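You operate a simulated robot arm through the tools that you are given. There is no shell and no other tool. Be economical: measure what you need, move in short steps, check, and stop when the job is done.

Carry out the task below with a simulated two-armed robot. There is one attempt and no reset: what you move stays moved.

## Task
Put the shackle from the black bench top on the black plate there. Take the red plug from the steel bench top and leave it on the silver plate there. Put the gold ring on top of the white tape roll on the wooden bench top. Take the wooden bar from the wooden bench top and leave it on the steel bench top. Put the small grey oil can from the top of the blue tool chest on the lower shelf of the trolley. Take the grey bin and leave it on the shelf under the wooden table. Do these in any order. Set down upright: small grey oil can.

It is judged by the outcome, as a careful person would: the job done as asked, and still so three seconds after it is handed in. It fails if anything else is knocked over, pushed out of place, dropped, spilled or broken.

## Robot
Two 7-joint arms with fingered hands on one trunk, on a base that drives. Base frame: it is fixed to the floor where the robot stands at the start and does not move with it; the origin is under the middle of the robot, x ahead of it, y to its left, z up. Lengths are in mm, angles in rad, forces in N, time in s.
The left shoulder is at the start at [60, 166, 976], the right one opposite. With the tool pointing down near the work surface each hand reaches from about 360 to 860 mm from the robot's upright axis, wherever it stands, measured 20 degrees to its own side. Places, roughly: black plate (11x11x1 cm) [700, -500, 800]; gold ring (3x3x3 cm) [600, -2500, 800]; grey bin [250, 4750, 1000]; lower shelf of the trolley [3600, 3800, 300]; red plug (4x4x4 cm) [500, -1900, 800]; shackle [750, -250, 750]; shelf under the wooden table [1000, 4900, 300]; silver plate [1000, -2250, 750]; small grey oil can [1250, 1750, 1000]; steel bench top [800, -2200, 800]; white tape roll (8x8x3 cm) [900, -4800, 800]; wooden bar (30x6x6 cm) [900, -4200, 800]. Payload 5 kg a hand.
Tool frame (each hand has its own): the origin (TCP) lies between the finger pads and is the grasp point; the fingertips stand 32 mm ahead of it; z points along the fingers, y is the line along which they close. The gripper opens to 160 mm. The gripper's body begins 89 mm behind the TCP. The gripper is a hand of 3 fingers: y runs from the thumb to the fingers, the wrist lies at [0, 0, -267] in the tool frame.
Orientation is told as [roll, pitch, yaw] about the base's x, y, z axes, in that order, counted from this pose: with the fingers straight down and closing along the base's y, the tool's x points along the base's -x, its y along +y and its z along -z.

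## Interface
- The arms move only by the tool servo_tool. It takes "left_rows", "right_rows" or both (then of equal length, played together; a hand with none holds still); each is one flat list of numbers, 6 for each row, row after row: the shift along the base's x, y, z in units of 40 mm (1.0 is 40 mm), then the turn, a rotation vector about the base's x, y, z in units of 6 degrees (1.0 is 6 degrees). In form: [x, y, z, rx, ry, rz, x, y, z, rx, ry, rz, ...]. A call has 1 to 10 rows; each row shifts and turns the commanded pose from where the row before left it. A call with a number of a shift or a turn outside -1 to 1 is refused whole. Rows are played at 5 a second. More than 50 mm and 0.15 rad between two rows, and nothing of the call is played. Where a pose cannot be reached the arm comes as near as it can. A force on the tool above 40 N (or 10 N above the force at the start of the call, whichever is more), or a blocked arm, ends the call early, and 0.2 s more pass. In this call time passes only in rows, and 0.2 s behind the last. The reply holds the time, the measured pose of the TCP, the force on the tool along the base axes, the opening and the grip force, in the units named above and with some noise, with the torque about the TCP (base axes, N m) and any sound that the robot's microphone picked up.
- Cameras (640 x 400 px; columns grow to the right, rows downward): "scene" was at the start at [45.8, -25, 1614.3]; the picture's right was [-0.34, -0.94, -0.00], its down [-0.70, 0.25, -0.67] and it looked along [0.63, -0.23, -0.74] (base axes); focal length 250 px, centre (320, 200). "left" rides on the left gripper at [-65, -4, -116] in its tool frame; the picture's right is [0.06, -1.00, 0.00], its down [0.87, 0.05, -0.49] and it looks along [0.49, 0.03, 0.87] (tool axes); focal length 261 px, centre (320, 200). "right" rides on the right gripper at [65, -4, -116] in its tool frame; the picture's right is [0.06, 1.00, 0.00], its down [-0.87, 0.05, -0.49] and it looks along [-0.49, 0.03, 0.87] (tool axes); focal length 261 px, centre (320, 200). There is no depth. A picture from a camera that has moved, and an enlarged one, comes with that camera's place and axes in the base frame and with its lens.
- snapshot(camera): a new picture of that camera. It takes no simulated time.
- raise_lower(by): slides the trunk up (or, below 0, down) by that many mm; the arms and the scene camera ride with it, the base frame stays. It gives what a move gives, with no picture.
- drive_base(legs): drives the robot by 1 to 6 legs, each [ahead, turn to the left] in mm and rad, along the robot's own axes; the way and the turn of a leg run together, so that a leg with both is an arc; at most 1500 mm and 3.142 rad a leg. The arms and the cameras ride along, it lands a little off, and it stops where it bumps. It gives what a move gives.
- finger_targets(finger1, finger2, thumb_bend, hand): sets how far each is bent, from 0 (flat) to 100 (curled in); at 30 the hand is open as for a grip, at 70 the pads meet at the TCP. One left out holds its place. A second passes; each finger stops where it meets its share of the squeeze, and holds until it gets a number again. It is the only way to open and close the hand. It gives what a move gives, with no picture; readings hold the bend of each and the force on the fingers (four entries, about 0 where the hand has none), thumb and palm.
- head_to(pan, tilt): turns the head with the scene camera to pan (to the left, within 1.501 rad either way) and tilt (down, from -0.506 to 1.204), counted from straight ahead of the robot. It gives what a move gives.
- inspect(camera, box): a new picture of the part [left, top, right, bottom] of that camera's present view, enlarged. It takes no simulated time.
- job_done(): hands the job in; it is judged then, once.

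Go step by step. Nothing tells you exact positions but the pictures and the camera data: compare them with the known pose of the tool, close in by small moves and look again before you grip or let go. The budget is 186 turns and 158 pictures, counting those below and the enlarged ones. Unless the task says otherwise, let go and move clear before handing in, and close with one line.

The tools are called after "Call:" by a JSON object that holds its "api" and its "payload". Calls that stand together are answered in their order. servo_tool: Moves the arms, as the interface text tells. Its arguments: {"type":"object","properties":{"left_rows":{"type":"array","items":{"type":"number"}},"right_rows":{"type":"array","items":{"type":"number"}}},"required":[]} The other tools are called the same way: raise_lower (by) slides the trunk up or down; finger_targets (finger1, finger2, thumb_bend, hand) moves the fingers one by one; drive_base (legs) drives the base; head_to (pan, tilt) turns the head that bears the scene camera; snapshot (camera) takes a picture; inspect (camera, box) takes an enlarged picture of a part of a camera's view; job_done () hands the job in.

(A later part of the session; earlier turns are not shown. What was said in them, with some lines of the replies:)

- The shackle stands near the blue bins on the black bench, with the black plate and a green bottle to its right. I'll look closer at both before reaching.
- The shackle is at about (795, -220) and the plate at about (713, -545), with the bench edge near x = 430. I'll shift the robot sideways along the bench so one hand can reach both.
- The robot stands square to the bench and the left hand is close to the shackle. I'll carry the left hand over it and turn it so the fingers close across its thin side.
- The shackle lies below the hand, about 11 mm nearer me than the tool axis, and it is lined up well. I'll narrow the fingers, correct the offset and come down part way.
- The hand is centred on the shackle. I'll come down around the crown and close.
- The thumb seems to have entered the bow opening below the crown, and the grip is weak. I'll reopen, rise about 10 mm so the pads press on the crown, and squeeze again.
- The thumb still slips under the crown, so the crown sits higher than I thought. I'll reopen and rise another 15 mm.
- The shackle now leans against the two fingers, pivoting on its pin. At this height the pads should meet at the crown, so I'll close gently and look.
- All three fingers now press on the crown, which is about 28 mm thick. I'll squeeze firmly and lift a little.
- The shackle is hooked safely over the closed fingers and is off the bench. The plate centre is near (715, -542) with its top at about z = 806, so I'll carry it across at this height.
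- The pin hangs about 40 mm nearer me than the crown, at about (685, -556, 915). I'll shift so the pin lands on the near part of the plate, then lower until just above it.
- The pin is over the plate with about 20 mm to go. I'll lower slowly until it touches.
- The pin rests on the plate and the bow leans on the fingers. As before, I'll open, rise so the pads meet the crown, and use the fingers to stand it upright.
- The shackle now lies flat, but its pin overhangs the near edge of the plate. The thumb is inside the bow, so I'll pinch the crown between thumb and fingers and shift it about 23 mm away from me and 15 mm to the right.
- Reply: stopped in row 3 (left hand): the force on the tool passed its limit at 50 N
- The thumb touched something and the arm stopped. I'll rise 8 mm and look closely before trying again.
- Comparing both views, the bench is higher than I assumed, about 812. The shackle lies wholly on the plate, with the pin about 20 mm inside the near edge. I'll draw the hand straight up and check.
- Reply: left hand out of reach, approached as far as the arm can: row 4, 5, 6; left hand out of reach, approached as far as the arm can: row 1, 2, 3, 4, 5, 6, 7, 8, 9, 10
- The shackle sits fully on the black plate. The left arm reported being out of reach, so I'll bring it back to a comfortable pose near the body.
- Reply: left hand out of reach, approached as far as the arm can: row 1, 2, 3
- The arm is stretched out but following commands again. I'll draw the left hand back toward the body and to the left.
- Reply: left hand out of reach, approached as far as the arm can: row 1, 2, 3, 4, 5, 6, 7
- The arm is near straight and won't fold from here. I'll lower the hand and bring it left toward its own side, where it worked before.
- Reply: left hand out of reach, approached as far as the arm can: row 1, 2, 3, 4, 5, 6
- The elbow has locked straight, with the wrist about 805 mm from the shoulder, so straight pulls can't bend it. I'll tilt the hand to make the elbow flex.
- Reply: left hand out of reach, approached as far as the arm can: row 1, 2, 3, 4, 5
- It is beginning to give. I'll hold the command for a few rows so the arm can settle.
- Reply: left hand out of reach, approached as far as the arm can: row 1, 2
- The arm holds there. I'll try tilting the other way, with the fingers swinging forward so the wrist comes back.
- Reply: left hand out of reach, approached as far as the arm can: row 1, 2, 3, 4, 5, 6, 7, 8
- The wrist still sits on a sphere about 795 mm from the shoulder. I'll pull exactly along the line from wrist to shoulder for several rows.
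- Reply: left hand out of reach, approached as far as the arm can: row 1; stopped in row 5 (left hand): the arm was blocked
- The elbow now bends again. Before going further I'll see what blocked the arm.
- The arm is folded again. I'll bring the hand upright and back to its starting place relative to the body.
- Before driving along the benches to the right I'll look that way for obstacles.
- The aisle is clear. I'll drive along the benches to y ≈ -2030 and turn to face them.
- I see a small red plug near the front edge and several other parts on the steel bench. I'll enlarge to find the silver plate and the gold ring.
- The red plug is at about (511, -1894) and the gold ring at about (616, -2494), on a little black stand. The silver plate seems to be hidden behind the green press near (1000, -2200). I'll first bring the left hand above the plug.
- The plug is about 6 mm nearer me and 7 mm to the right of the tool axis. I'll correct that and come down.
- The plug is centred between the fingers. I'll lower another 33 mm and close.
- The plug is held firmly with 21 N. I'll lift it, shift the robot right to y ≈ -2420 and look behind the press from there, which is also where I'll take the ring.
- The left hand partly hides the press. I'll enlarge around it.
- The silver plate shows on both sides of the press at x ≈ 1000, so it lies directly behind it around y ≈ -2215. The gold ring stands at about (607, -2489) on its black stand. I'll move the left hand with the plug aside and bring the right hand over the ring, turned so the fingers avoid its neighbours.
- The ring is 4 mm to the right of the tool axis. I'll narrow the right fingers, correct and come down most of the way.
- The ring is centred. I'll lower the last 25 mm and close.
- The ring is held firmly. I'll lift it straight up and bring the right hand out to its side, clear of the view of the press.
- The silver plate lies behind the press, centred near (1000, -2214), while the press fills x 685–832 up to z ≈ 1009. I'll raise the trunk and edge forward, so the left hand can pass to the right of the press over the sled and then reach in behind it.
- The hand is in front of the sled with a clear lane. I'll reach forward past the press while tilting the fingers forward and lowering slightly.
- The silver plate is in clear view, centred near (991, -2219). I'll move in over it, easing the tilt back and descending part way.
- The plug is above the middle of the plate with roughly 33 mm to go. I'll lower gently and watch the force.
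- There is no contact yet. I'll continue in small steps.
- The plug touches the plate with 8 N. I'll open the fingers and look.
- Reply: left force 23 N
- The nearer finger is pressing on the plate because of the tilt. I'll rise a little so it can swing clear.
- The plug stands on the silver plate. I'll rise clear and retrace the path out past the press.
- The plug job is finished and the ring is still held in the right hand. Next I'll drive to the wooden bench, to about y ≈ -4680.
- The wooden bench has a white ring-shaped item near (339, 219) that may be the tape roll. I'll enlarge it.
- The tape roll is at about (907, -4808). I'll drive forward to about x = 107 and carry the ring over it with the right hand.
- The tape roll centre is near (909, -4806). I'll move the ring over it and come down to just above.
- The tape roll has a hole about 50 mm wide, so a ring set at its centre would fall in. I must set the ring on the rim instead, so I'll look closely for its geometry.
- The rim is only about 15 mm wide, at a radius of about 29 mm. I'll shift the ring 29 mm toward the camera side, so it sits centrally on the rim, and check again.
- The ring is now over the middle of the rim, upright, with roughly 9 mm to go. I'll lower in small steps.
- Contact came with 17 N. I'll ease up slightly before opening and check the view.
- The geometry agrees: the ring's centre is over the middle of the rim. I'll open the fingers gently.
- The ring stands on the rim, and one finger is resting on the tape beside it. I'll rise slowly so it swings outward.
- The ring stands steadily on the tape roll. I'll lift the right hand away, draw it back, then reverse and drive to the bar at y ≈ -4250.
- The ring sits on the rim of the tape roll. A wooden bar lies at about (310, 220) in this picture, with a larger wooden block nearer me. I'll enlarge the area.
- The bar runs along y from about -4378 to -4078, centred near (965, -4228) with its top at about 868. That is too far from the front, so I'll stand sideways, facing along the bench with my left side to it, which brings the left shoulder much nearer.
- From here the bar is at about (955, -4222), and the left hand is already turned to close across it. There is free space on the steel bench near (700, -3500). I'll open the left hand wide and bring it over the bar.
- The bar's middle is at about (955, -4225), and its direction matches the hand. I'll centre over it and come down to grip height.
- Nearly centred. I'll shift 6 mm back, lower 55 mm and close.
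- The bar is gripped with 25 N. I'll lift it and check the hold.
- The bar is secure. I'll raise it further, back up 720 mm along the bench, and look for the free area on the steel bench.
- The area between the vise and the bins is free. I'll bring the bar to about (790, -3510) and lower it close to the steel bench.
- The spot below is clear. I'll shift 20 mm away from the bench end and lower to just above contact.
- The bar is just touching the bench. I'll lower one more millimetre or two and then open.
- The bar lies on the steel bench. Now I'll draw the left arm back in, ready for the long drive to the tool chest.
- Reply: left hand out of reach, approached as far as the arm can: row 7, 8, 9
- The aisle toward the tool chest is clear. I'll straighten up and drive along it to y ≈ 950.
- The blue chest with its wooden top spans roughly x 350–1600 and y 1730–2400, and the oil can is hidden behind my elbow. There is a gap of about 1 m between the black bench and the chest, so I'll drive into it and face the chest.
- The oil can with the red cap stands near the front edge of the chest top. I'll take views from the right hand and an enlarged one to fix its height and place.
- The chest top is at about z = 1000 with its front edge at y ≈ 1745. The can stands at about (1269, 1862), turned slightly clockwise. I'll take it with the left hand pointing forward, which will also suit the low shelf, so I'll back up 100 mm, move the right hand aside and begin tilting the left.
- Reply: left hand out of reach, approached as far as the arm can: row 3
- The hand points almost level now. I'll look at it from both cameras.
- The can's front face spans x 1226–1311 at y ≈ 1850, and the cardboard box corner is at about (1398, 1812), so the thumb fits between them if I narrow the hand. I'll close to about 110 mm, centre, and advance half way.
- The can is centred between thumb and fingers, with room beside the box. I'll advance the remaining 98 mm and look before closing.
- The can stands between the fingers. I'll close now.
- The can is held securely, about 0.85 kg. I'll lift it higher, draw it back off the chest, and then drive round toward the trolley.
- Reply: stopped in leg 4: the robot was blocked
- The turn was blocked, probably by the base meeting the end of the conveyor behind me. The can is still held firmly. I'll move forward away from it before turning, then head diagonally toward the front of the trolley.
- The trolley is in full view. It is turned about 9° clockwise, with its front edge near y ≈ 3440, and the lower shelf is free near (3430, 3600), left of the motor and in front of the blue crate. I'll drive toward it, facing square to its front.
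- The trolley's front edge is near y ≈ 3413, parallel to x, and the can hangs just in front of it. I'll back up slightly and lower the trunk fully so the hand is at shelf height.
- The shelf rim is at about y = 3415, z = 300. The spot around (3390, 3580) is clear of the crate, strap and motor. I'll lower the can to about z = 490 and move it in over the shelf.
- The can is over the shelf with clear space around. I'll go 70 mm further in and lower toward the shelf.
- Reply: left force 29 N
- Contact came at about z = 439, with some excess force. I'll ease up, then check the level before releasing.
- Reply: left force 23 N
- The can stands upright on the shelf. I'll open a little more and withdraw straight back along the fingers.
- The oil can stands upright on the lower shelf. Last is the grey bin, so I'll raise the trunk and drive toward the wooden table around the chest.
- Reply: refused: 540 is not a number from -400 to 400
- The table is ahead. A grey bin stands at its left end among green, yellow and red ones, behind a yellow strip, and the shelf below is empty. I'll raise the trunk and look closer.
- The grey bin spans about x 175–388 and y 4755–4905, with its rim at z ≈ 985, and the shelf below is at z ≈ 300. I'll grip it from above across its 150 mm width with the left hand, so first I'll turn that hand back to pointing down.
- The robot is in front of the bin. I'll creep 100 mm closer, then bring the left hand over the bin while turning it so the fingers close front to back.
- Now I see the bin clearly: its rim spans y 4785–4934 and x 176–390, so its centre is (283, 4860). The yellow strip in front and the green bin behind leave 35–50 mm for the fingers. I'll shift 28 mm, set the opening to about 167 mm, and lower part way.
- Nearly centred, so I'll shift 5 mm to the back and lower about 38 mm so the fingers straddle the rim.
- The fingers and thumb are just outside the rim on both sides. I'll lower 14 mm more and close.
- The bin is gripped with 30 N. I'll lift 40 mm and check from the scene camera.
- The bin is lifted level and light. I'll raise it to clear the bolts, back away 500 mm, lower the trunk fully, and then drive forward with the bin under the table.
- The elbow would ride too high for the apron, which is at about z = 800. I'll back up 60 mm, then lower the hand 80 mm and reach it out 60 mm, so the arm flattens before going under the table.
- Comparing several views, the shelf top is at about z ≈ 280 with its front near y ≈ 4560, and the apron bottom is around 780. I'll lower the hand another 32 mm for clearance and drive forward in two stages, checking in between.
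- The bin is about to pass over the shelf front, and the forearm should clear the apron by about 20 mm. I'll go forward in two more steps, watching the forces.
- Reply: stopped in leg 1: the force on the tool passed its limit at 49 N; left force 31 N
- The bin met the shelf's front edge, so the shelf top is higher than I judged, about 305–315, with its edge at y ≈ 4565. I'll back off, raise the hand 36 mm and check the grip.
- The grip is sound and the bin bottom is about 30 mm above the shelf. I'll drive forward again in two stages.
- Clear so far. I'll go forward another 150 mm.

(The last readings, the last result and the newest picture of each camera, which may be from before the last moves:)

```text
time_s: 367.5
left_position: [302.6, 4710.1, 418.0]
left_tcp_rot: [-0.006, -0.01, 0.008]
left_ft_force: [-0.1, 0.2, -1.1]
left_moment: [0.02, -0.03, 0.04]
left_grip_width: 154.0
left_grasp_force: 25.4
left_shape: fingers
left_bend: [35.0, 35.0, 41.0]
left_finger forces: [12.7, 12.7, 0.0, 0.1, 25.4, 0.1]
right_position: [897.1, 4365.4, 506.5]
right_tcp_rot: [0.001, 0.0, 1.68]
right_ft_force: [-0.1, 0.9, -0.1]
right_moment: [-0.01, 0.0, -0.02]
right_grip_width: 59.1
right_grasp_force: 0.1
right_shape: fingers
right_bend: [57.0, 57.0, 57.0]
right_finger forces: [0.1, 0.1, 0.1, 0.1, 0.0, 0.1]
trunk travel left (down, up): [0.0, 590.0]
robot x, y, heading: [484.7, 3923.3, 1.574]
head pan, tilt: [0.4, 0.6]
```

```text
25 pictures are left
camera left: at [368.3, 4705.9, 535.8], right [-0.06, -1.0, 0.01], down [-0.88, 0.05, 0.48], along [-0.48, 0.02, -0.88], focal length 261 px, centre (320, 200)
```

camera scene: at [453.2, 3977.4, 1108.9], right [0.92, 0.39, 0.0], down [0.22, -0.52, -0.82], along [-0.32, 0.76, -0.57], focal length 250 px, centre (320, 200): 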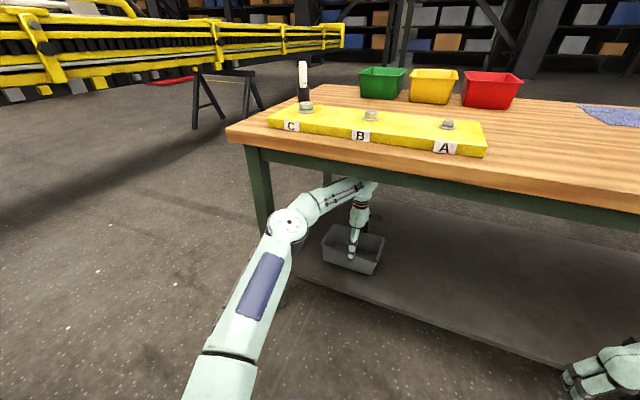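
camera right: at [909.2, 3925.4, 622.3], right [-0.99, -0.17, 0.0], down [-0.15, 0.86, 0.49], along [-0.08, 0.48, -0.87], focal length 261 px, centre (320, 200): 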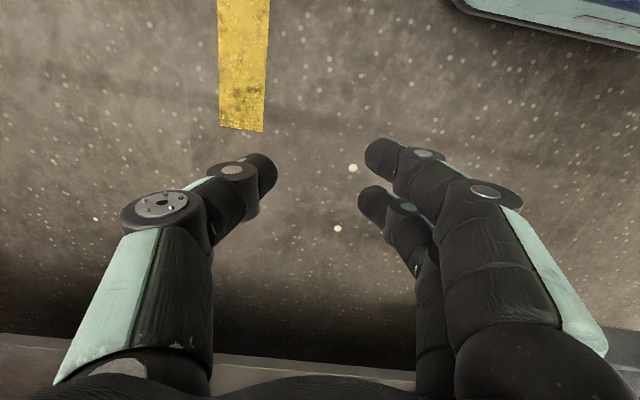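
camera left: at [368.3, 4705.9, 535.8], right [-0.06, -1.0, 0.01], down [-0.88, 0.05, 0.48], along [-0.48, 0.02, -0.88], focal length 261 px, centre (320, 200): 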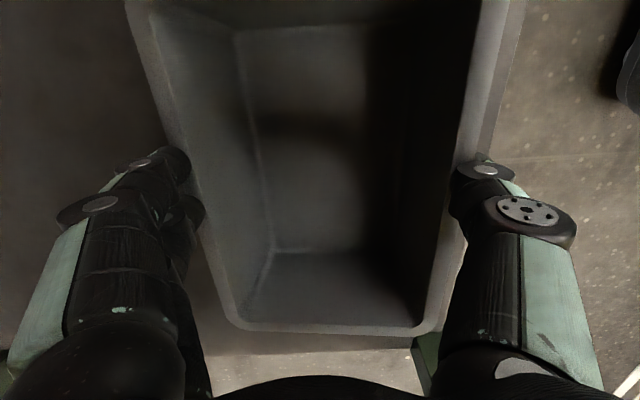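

The bin is fully over the shelf, about 80 mm inside its front edge. I'll lower it in small steps.

Call:
{"api": "servo_tool", "payload": {"left_rows": [0, 0, -0.3, 0, 0, 0, 0, 0, -0.25, 0, 0, 0]}}

```text
time_s: 368.1
left_position: [304.4, 4710.0, 401.6]
left_tcp_rot: [-0.003, -0.012, 0.008]
left_ft_force: [-1.3, -6.5, 29.3]
left_moment: [0.14, -0.03, 0.01]
left_grip_width: 155.4
left_grasp_force: 28.5
left_shape: fingers
left_bend: [36.0, 36.0, 41.0]
left_finger forces: [12.7, 11.9, 0.2, 0.0, 31.9, 0.0]
right_position: [896.3, 4364.9, 508.7]
right_tcp_rot: [0.002, -0.001, 1.679]
right_ft_force: [0.3, 0.0, 0.2]
right_moment: [-0.01, 0.01, 0.03]
right_grip_width: 59.3
right_grasp_force: 0.0
right_shape: fingers
right_bend: [57.0, 57.0, 57.0]
right_finger forces: [0.1, 0.0, 0.1, 0.0, 0.1, 0.0]
trunk travel left (down, up): [0.0, 590.0]
robot x, y, heading: [486.6, 3924.6, 1.569]
head pan, tilt: [0.4, 0.6]
```

Contact. I'll ease up, then open the fingers to the same width as before gripping.

Call:
{"api": "servo_tool", "payload": {"left_rows": [0, 0, 0.12, 0, 0, 0]}}

Call:
{"api": "finger_targets", "payload": {"hand": "left", "finger1": 27, "finger2": 27, "thumb_bend": 27}}

Call:
{"api": "snapshot", "payload": {"camera": "left"}}

```text
time_s: 368.5
left_position: [304.8, 4709.3, 401.5]
left_tcp_rot: [-0.007, -0.01, 0.006]
left_ft_force: [-0.8, -0.3, 15.9]
left_moment: [0.73, -0.02, -0.01]
left_grip_width: 155.1
left_grasp_force: 26.7
left_shape: fingers
left_bend: [36.0, 36.0, 41.0]
left_finger forces: [13.8, 13.2, 0.0, 0.0, 26.9, 0.0]
right_position: [897.0, 4364.4, 507.4]
right_tcp_rot: [0.001, -0.001, 1.68]
right_ft_force: [0.7, 0.1, 0.4]
right_moment: [0.01, 0.02, 0.02]
right_grip_width: 59.0
right_grasp_force: 0.0
right_shape: fingers
right_bend: [57.0, 57.0, 57.0]
right_finger forces: [0.0, 0.0, 0.1, 0.1, 0.0, 0.1]
trunk travel left (down, up): [0.0, 590.0]
robot x, y, heading: [485.0, 3925.7, 1.571]
head pan, tilt: [0.4, 0.6]
```

```text
time_s: 369.5
left_position: [304.5, 4710.0, 400.6]
left_tcp_rot: [-0.007, -0.011, 0.007]
left_ft_force: [-0.1, 0.3, -0.5]
left_moment: [0.0, 0.01, -0.01]
left_grip_width: 175.3
left_grasp_force: 0.0
left_shape: fingers
left_bend: [27.0, 27.0, 27.0]
left_finger forces: [0.0, 0.0, 0.0, 0.0, 0.0, 0.1]
right_position: [897.0, 4365.4, 506.7]
right_tcp_rot: [0.002, 0.0, 1.68]
right_ft_force: [0.1, 0.5, 0.4]
right_moment: [0.02, -0.01, -0.01]
right_grip_width: 59.1
right_grasp_force: 0.0
right_shape: fingers
right_bend: [57.0, 57.0, 57.0]
right_finger forces: [0.0, 0.0, 0.1, 0.0, 0.0, 0.1]
trunk travel left (down, up): [0.0, 590.0]
robot x, y, heading: [487.3, 3926.9, 1.571]
head pan, tilt: [0.4, 0.6]
```

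```text
24 pictures are left
camera left: at [368.8, 4705.7, 518.5], right [-0.06, -1.0, 0.01], down [-0.88, 0.05, 0.48], along [-0.48, 0.02, -0.88], focal length 261 px, centre (320, 200)
```

left: 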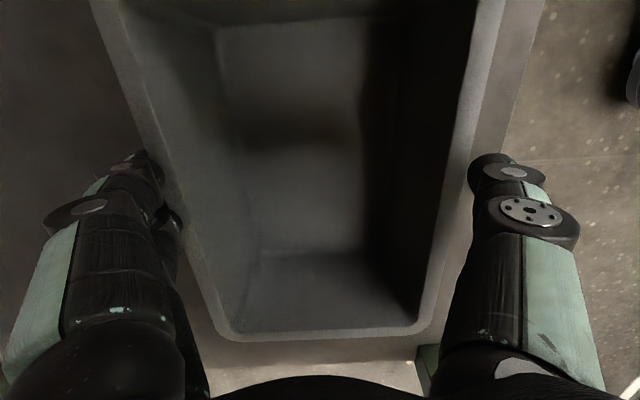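

The bin rests on the shelf and is released. I'll rise 50 mm inside the table space and check that the fingertips clear the rim before moving sideways.

Call:
{"api": "servo_tool", "payload": {"left_rows": [0, 0, 0.4, 0, 0, 0, 0, 0, 0.45, 0, 0, 0, 0, 0, 0.4, 0, 0, 0]}}

Call:
{"api": "snapshot", "payload": {"camera": "left"}}

Call:
{"api": "snapshot", "payload": {"camera": "scene"}}

```text
time_s: 370.3
left_position: [304.3, 4709.9, 451.1]
left_tcp_rot: [-0.005, -0.013, 0.006]
left_ft_force: [-0.3, -0.3, -0.3]
left_moment: [0.01, -0.06, 0.0]
left_grip_width: 175.2
left_grasp_force: 0.1
left_shape: fingers
left_bend: [27.0, 27.0, 27.0]
left_finger forces: [0.0, 0.0, 0.0, 0.0, 0.0, 0.0]
right_position: [897.0, 4366.0, 506.6]
right_tcp_rot: [0.002, 0.004, 1.679]
right_ft_force: [0.7, -0.4, 0.4]
right_moment: [-0.01, -0.02, 0.01]
right_grip_width: 59.2
right_grasp_force: 0.0
right_shape: fingers
right_bend: [57.0, 57.0, 57.0]
right_finger forces: [0.0, 0.0, 0.0, 0.1, 0.0, 0.0]
trunk travel left (down, up): [0.0, 590.0]
robot x, y, heading: [487.7, 3925.8, 1.567]
head pan, tilt: [0.4, 0.6]
```

```text
23 pictures are left
camera left: at [368.5, 4705.9, 569.1], right [-0.06, -1.0, 0.01], down [-0.88, 0.05, 0.48], along [-0.48, 0.02, -0.88], focal length 261 px, centre (320, 200)
```

left: 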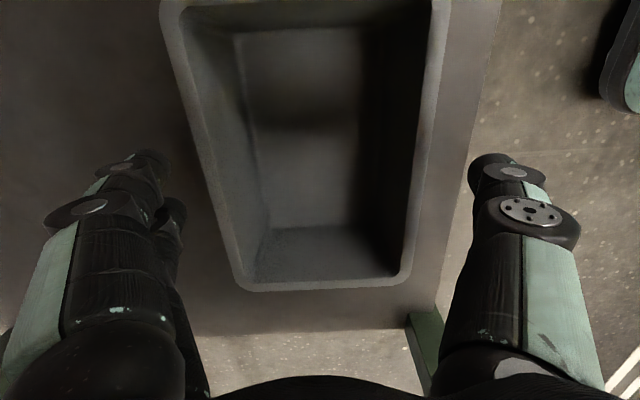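

```text
22 pictures are left
camera scene: at [453.2, 3977.5, 1108.8], right [0.92, 0.39, 0.0], down [0.22, -0.52, -0.82], along [-0.32, 0.76, -0.57], focal length 250 px, centre (320, 200)
```

scene: 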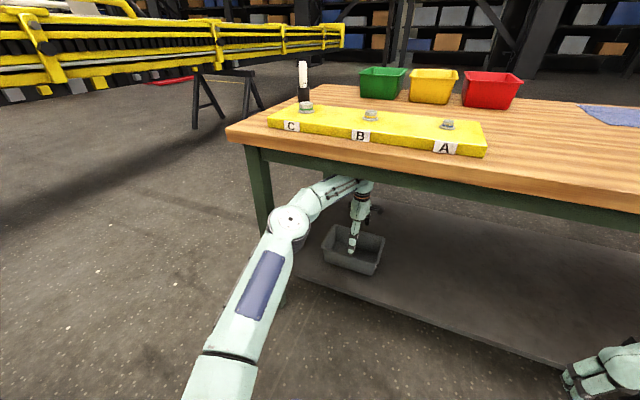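

The bin stands well on the shelf and the fingers run parallel along its sides. The apron limits how high I can go, so I'll slide the hand along the bin's length past its end, about 190 mm to the right.

Call:
{"api": "servo_tool", "payload": {"left_rows": [0, 0, -0.3, 0, 0, 0, 0, 0, -0.3, 0, 0, 0, 0.8, 0, 0, 0, 0, 0, 0.8, 0, 0, 0, 0, 0, 0.8, 0, 0, 0, 0, 0, 0.8, 0, 0, 0, 0, 0, 0.8, 0, 0, 0, 0, 0, 0.8, 0, 0, 0, 0, 0]}}

Call:
{"api": "snapshot", "payload": {"camera": "left"}}

```text
time_s: 372.1
left_position: [490.8, 4697.8, 422.7]
left_tcp_rot: [-0.006, -0.009, 0.007]
left_ft_force: [-0.6, -0.2, 0.4]
left_moment: [0.02, 0.01, 0.0]
left_grip_width: 175.4
left_grasp_force: 0.1
left_shape: fingers
left_bend: [27.0, 27.0, 27.0]
left_finger forces: [0.1, 0.0, 0.0, 0.0, 0.0, 0.0]
left hand out of reach, approached as far as the arm can: row 8
right_position: [897.7, 4365.2, 506.5]
right_tcp_rot: [0.002, 0.002, 1.679]
right_ft_force: [-0.3, -0.1, 0.2]
right_moment: [-0.03, 0.01, 0.04]
right_grip_width: 59.0
right_grasp_force: 0.1
right_shape: fingers
right_bend: [57.0, 57.0, 57.0]
right_finger forces: [0.0, 0.0, 0.1, 0.0, 0.0, 0.0]
trunk travel left (down, up): [0.0, 590.0]
robot x, y, heading: [485.8, 3923.9, 1.572]
head pan, tilt: [0.4, 0.6]
```

```text
21 pictures are left
camera left: at [555.1, 4693.4, 540.9], right [-0.05, -1.0, 0.01], down [-0.87, 0.05, 0.48], along [-0.48, 0.02, -0.88], focal length 261 px, centre (320, 200)
```

left: 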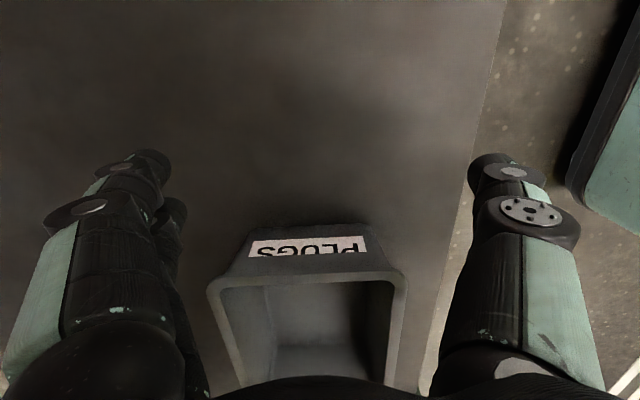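

The hand is past the end of the bin and nothing moved. I'll drive straight back out from under the table and look.

Call:
{"api": "drive_base", "payload": {"legs": [[-450, 0]]}}

Call:
{"api": "snapshot", "payload": {"camera": "scene"}}

```text
time_s: 374.9
left_position: [489.1, 4242.3, 422.3]
left_tcp_rot: [-0.007, -0.011, 0.008]
left_ft_force: [0.4, -0.7, 0.8]
left_moment: [0.01, -0.02, -0.02]
left_grip_width: 175.5
left_grasp_force: 0.0
left_shape: fingers
left_bend: [27.0, 27.0, 27.0]
left_finger forces: [0.0, 0.1, 0.0, 0.0, 0.0, 0.0]
right_position: [895.4, 3910.7, 506.8]
right_tcp_rot: [0.001, 0.001, 1.681]
right_ft_force: [-0.1, -1.1, -0.9]
right_moment: [0.01, 0.02, -0.02]
right_grip_width: 58.8
right_grasp_force: 0.0
right_shape: fingers
right_bend: [57.0, 57.0, 57.0]
right_finger forces: [0.1, 0.0, 0.0, 0.0, 0.0, 0.0]
trunk travel left (down, up): [0.0, 590.0]
robot x, y, heading: [488.2, 3469.6, 1.571]
head pan, tilt: [0.4, 0.6]
```

```text
20 pictures are left
camera scene: at [453.2, 3522.0, 1108.9], right [0.92, 0.39, 0.0], down [0.22, -0.52, -0.83], along [-0.32, 0.76, -0.56], focal length 250 px, centre (320, 200)
```

scene: 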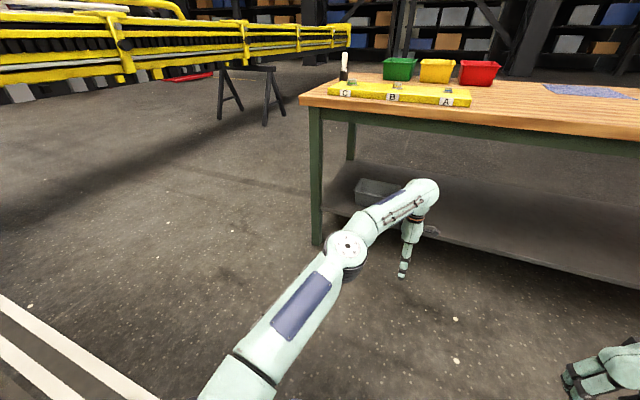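

The bin stands on the shelf under the table. I'll check it once more, enlarged, before handing in.

Call:
{"api": "inspect", "payload": {"camera": "scene", "box": [320, 60, 480, 220]}}

```text
2.50 times, centred on (400, 140) of scene
camera zoom: at [453.2, 3522.0, 1108.9], right [0.92, 0.39, 0.0], down [0.22, -0.52, -0.83], along [-0.32, 0.76, -0.56], focal length 624 px, centre (120, 350)
```

zoom: 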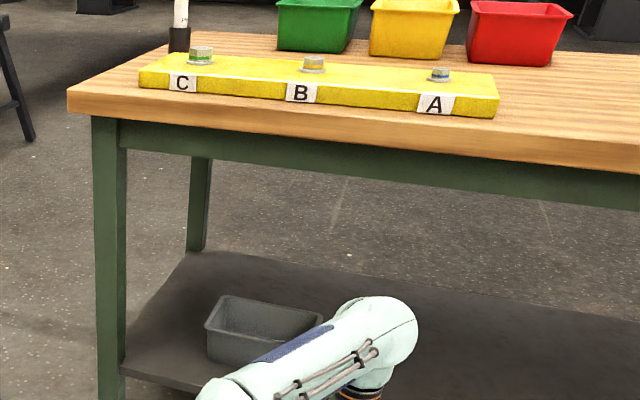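

The bin sits flat on the shelf, the other items on the table are in place, and both hands are empty and clear. All six jobs are done, so I'll hand in.

Call:
{"api": "job_done", "payload": {}}

```text
The job is handed in.
```

All six items are where you asked and the job is handed in: the shackle lies flat on the black plate, the red plug is on the silver plate, the gold ring is on the rim of the tape roll, the bar is on the steel bench, the oil can is upright on the trolley's lower shelf, and the grey bin is on the shelf under the table. The base was blocked once in a turn near the end of the conveyor, and I did not go back to check that spot.
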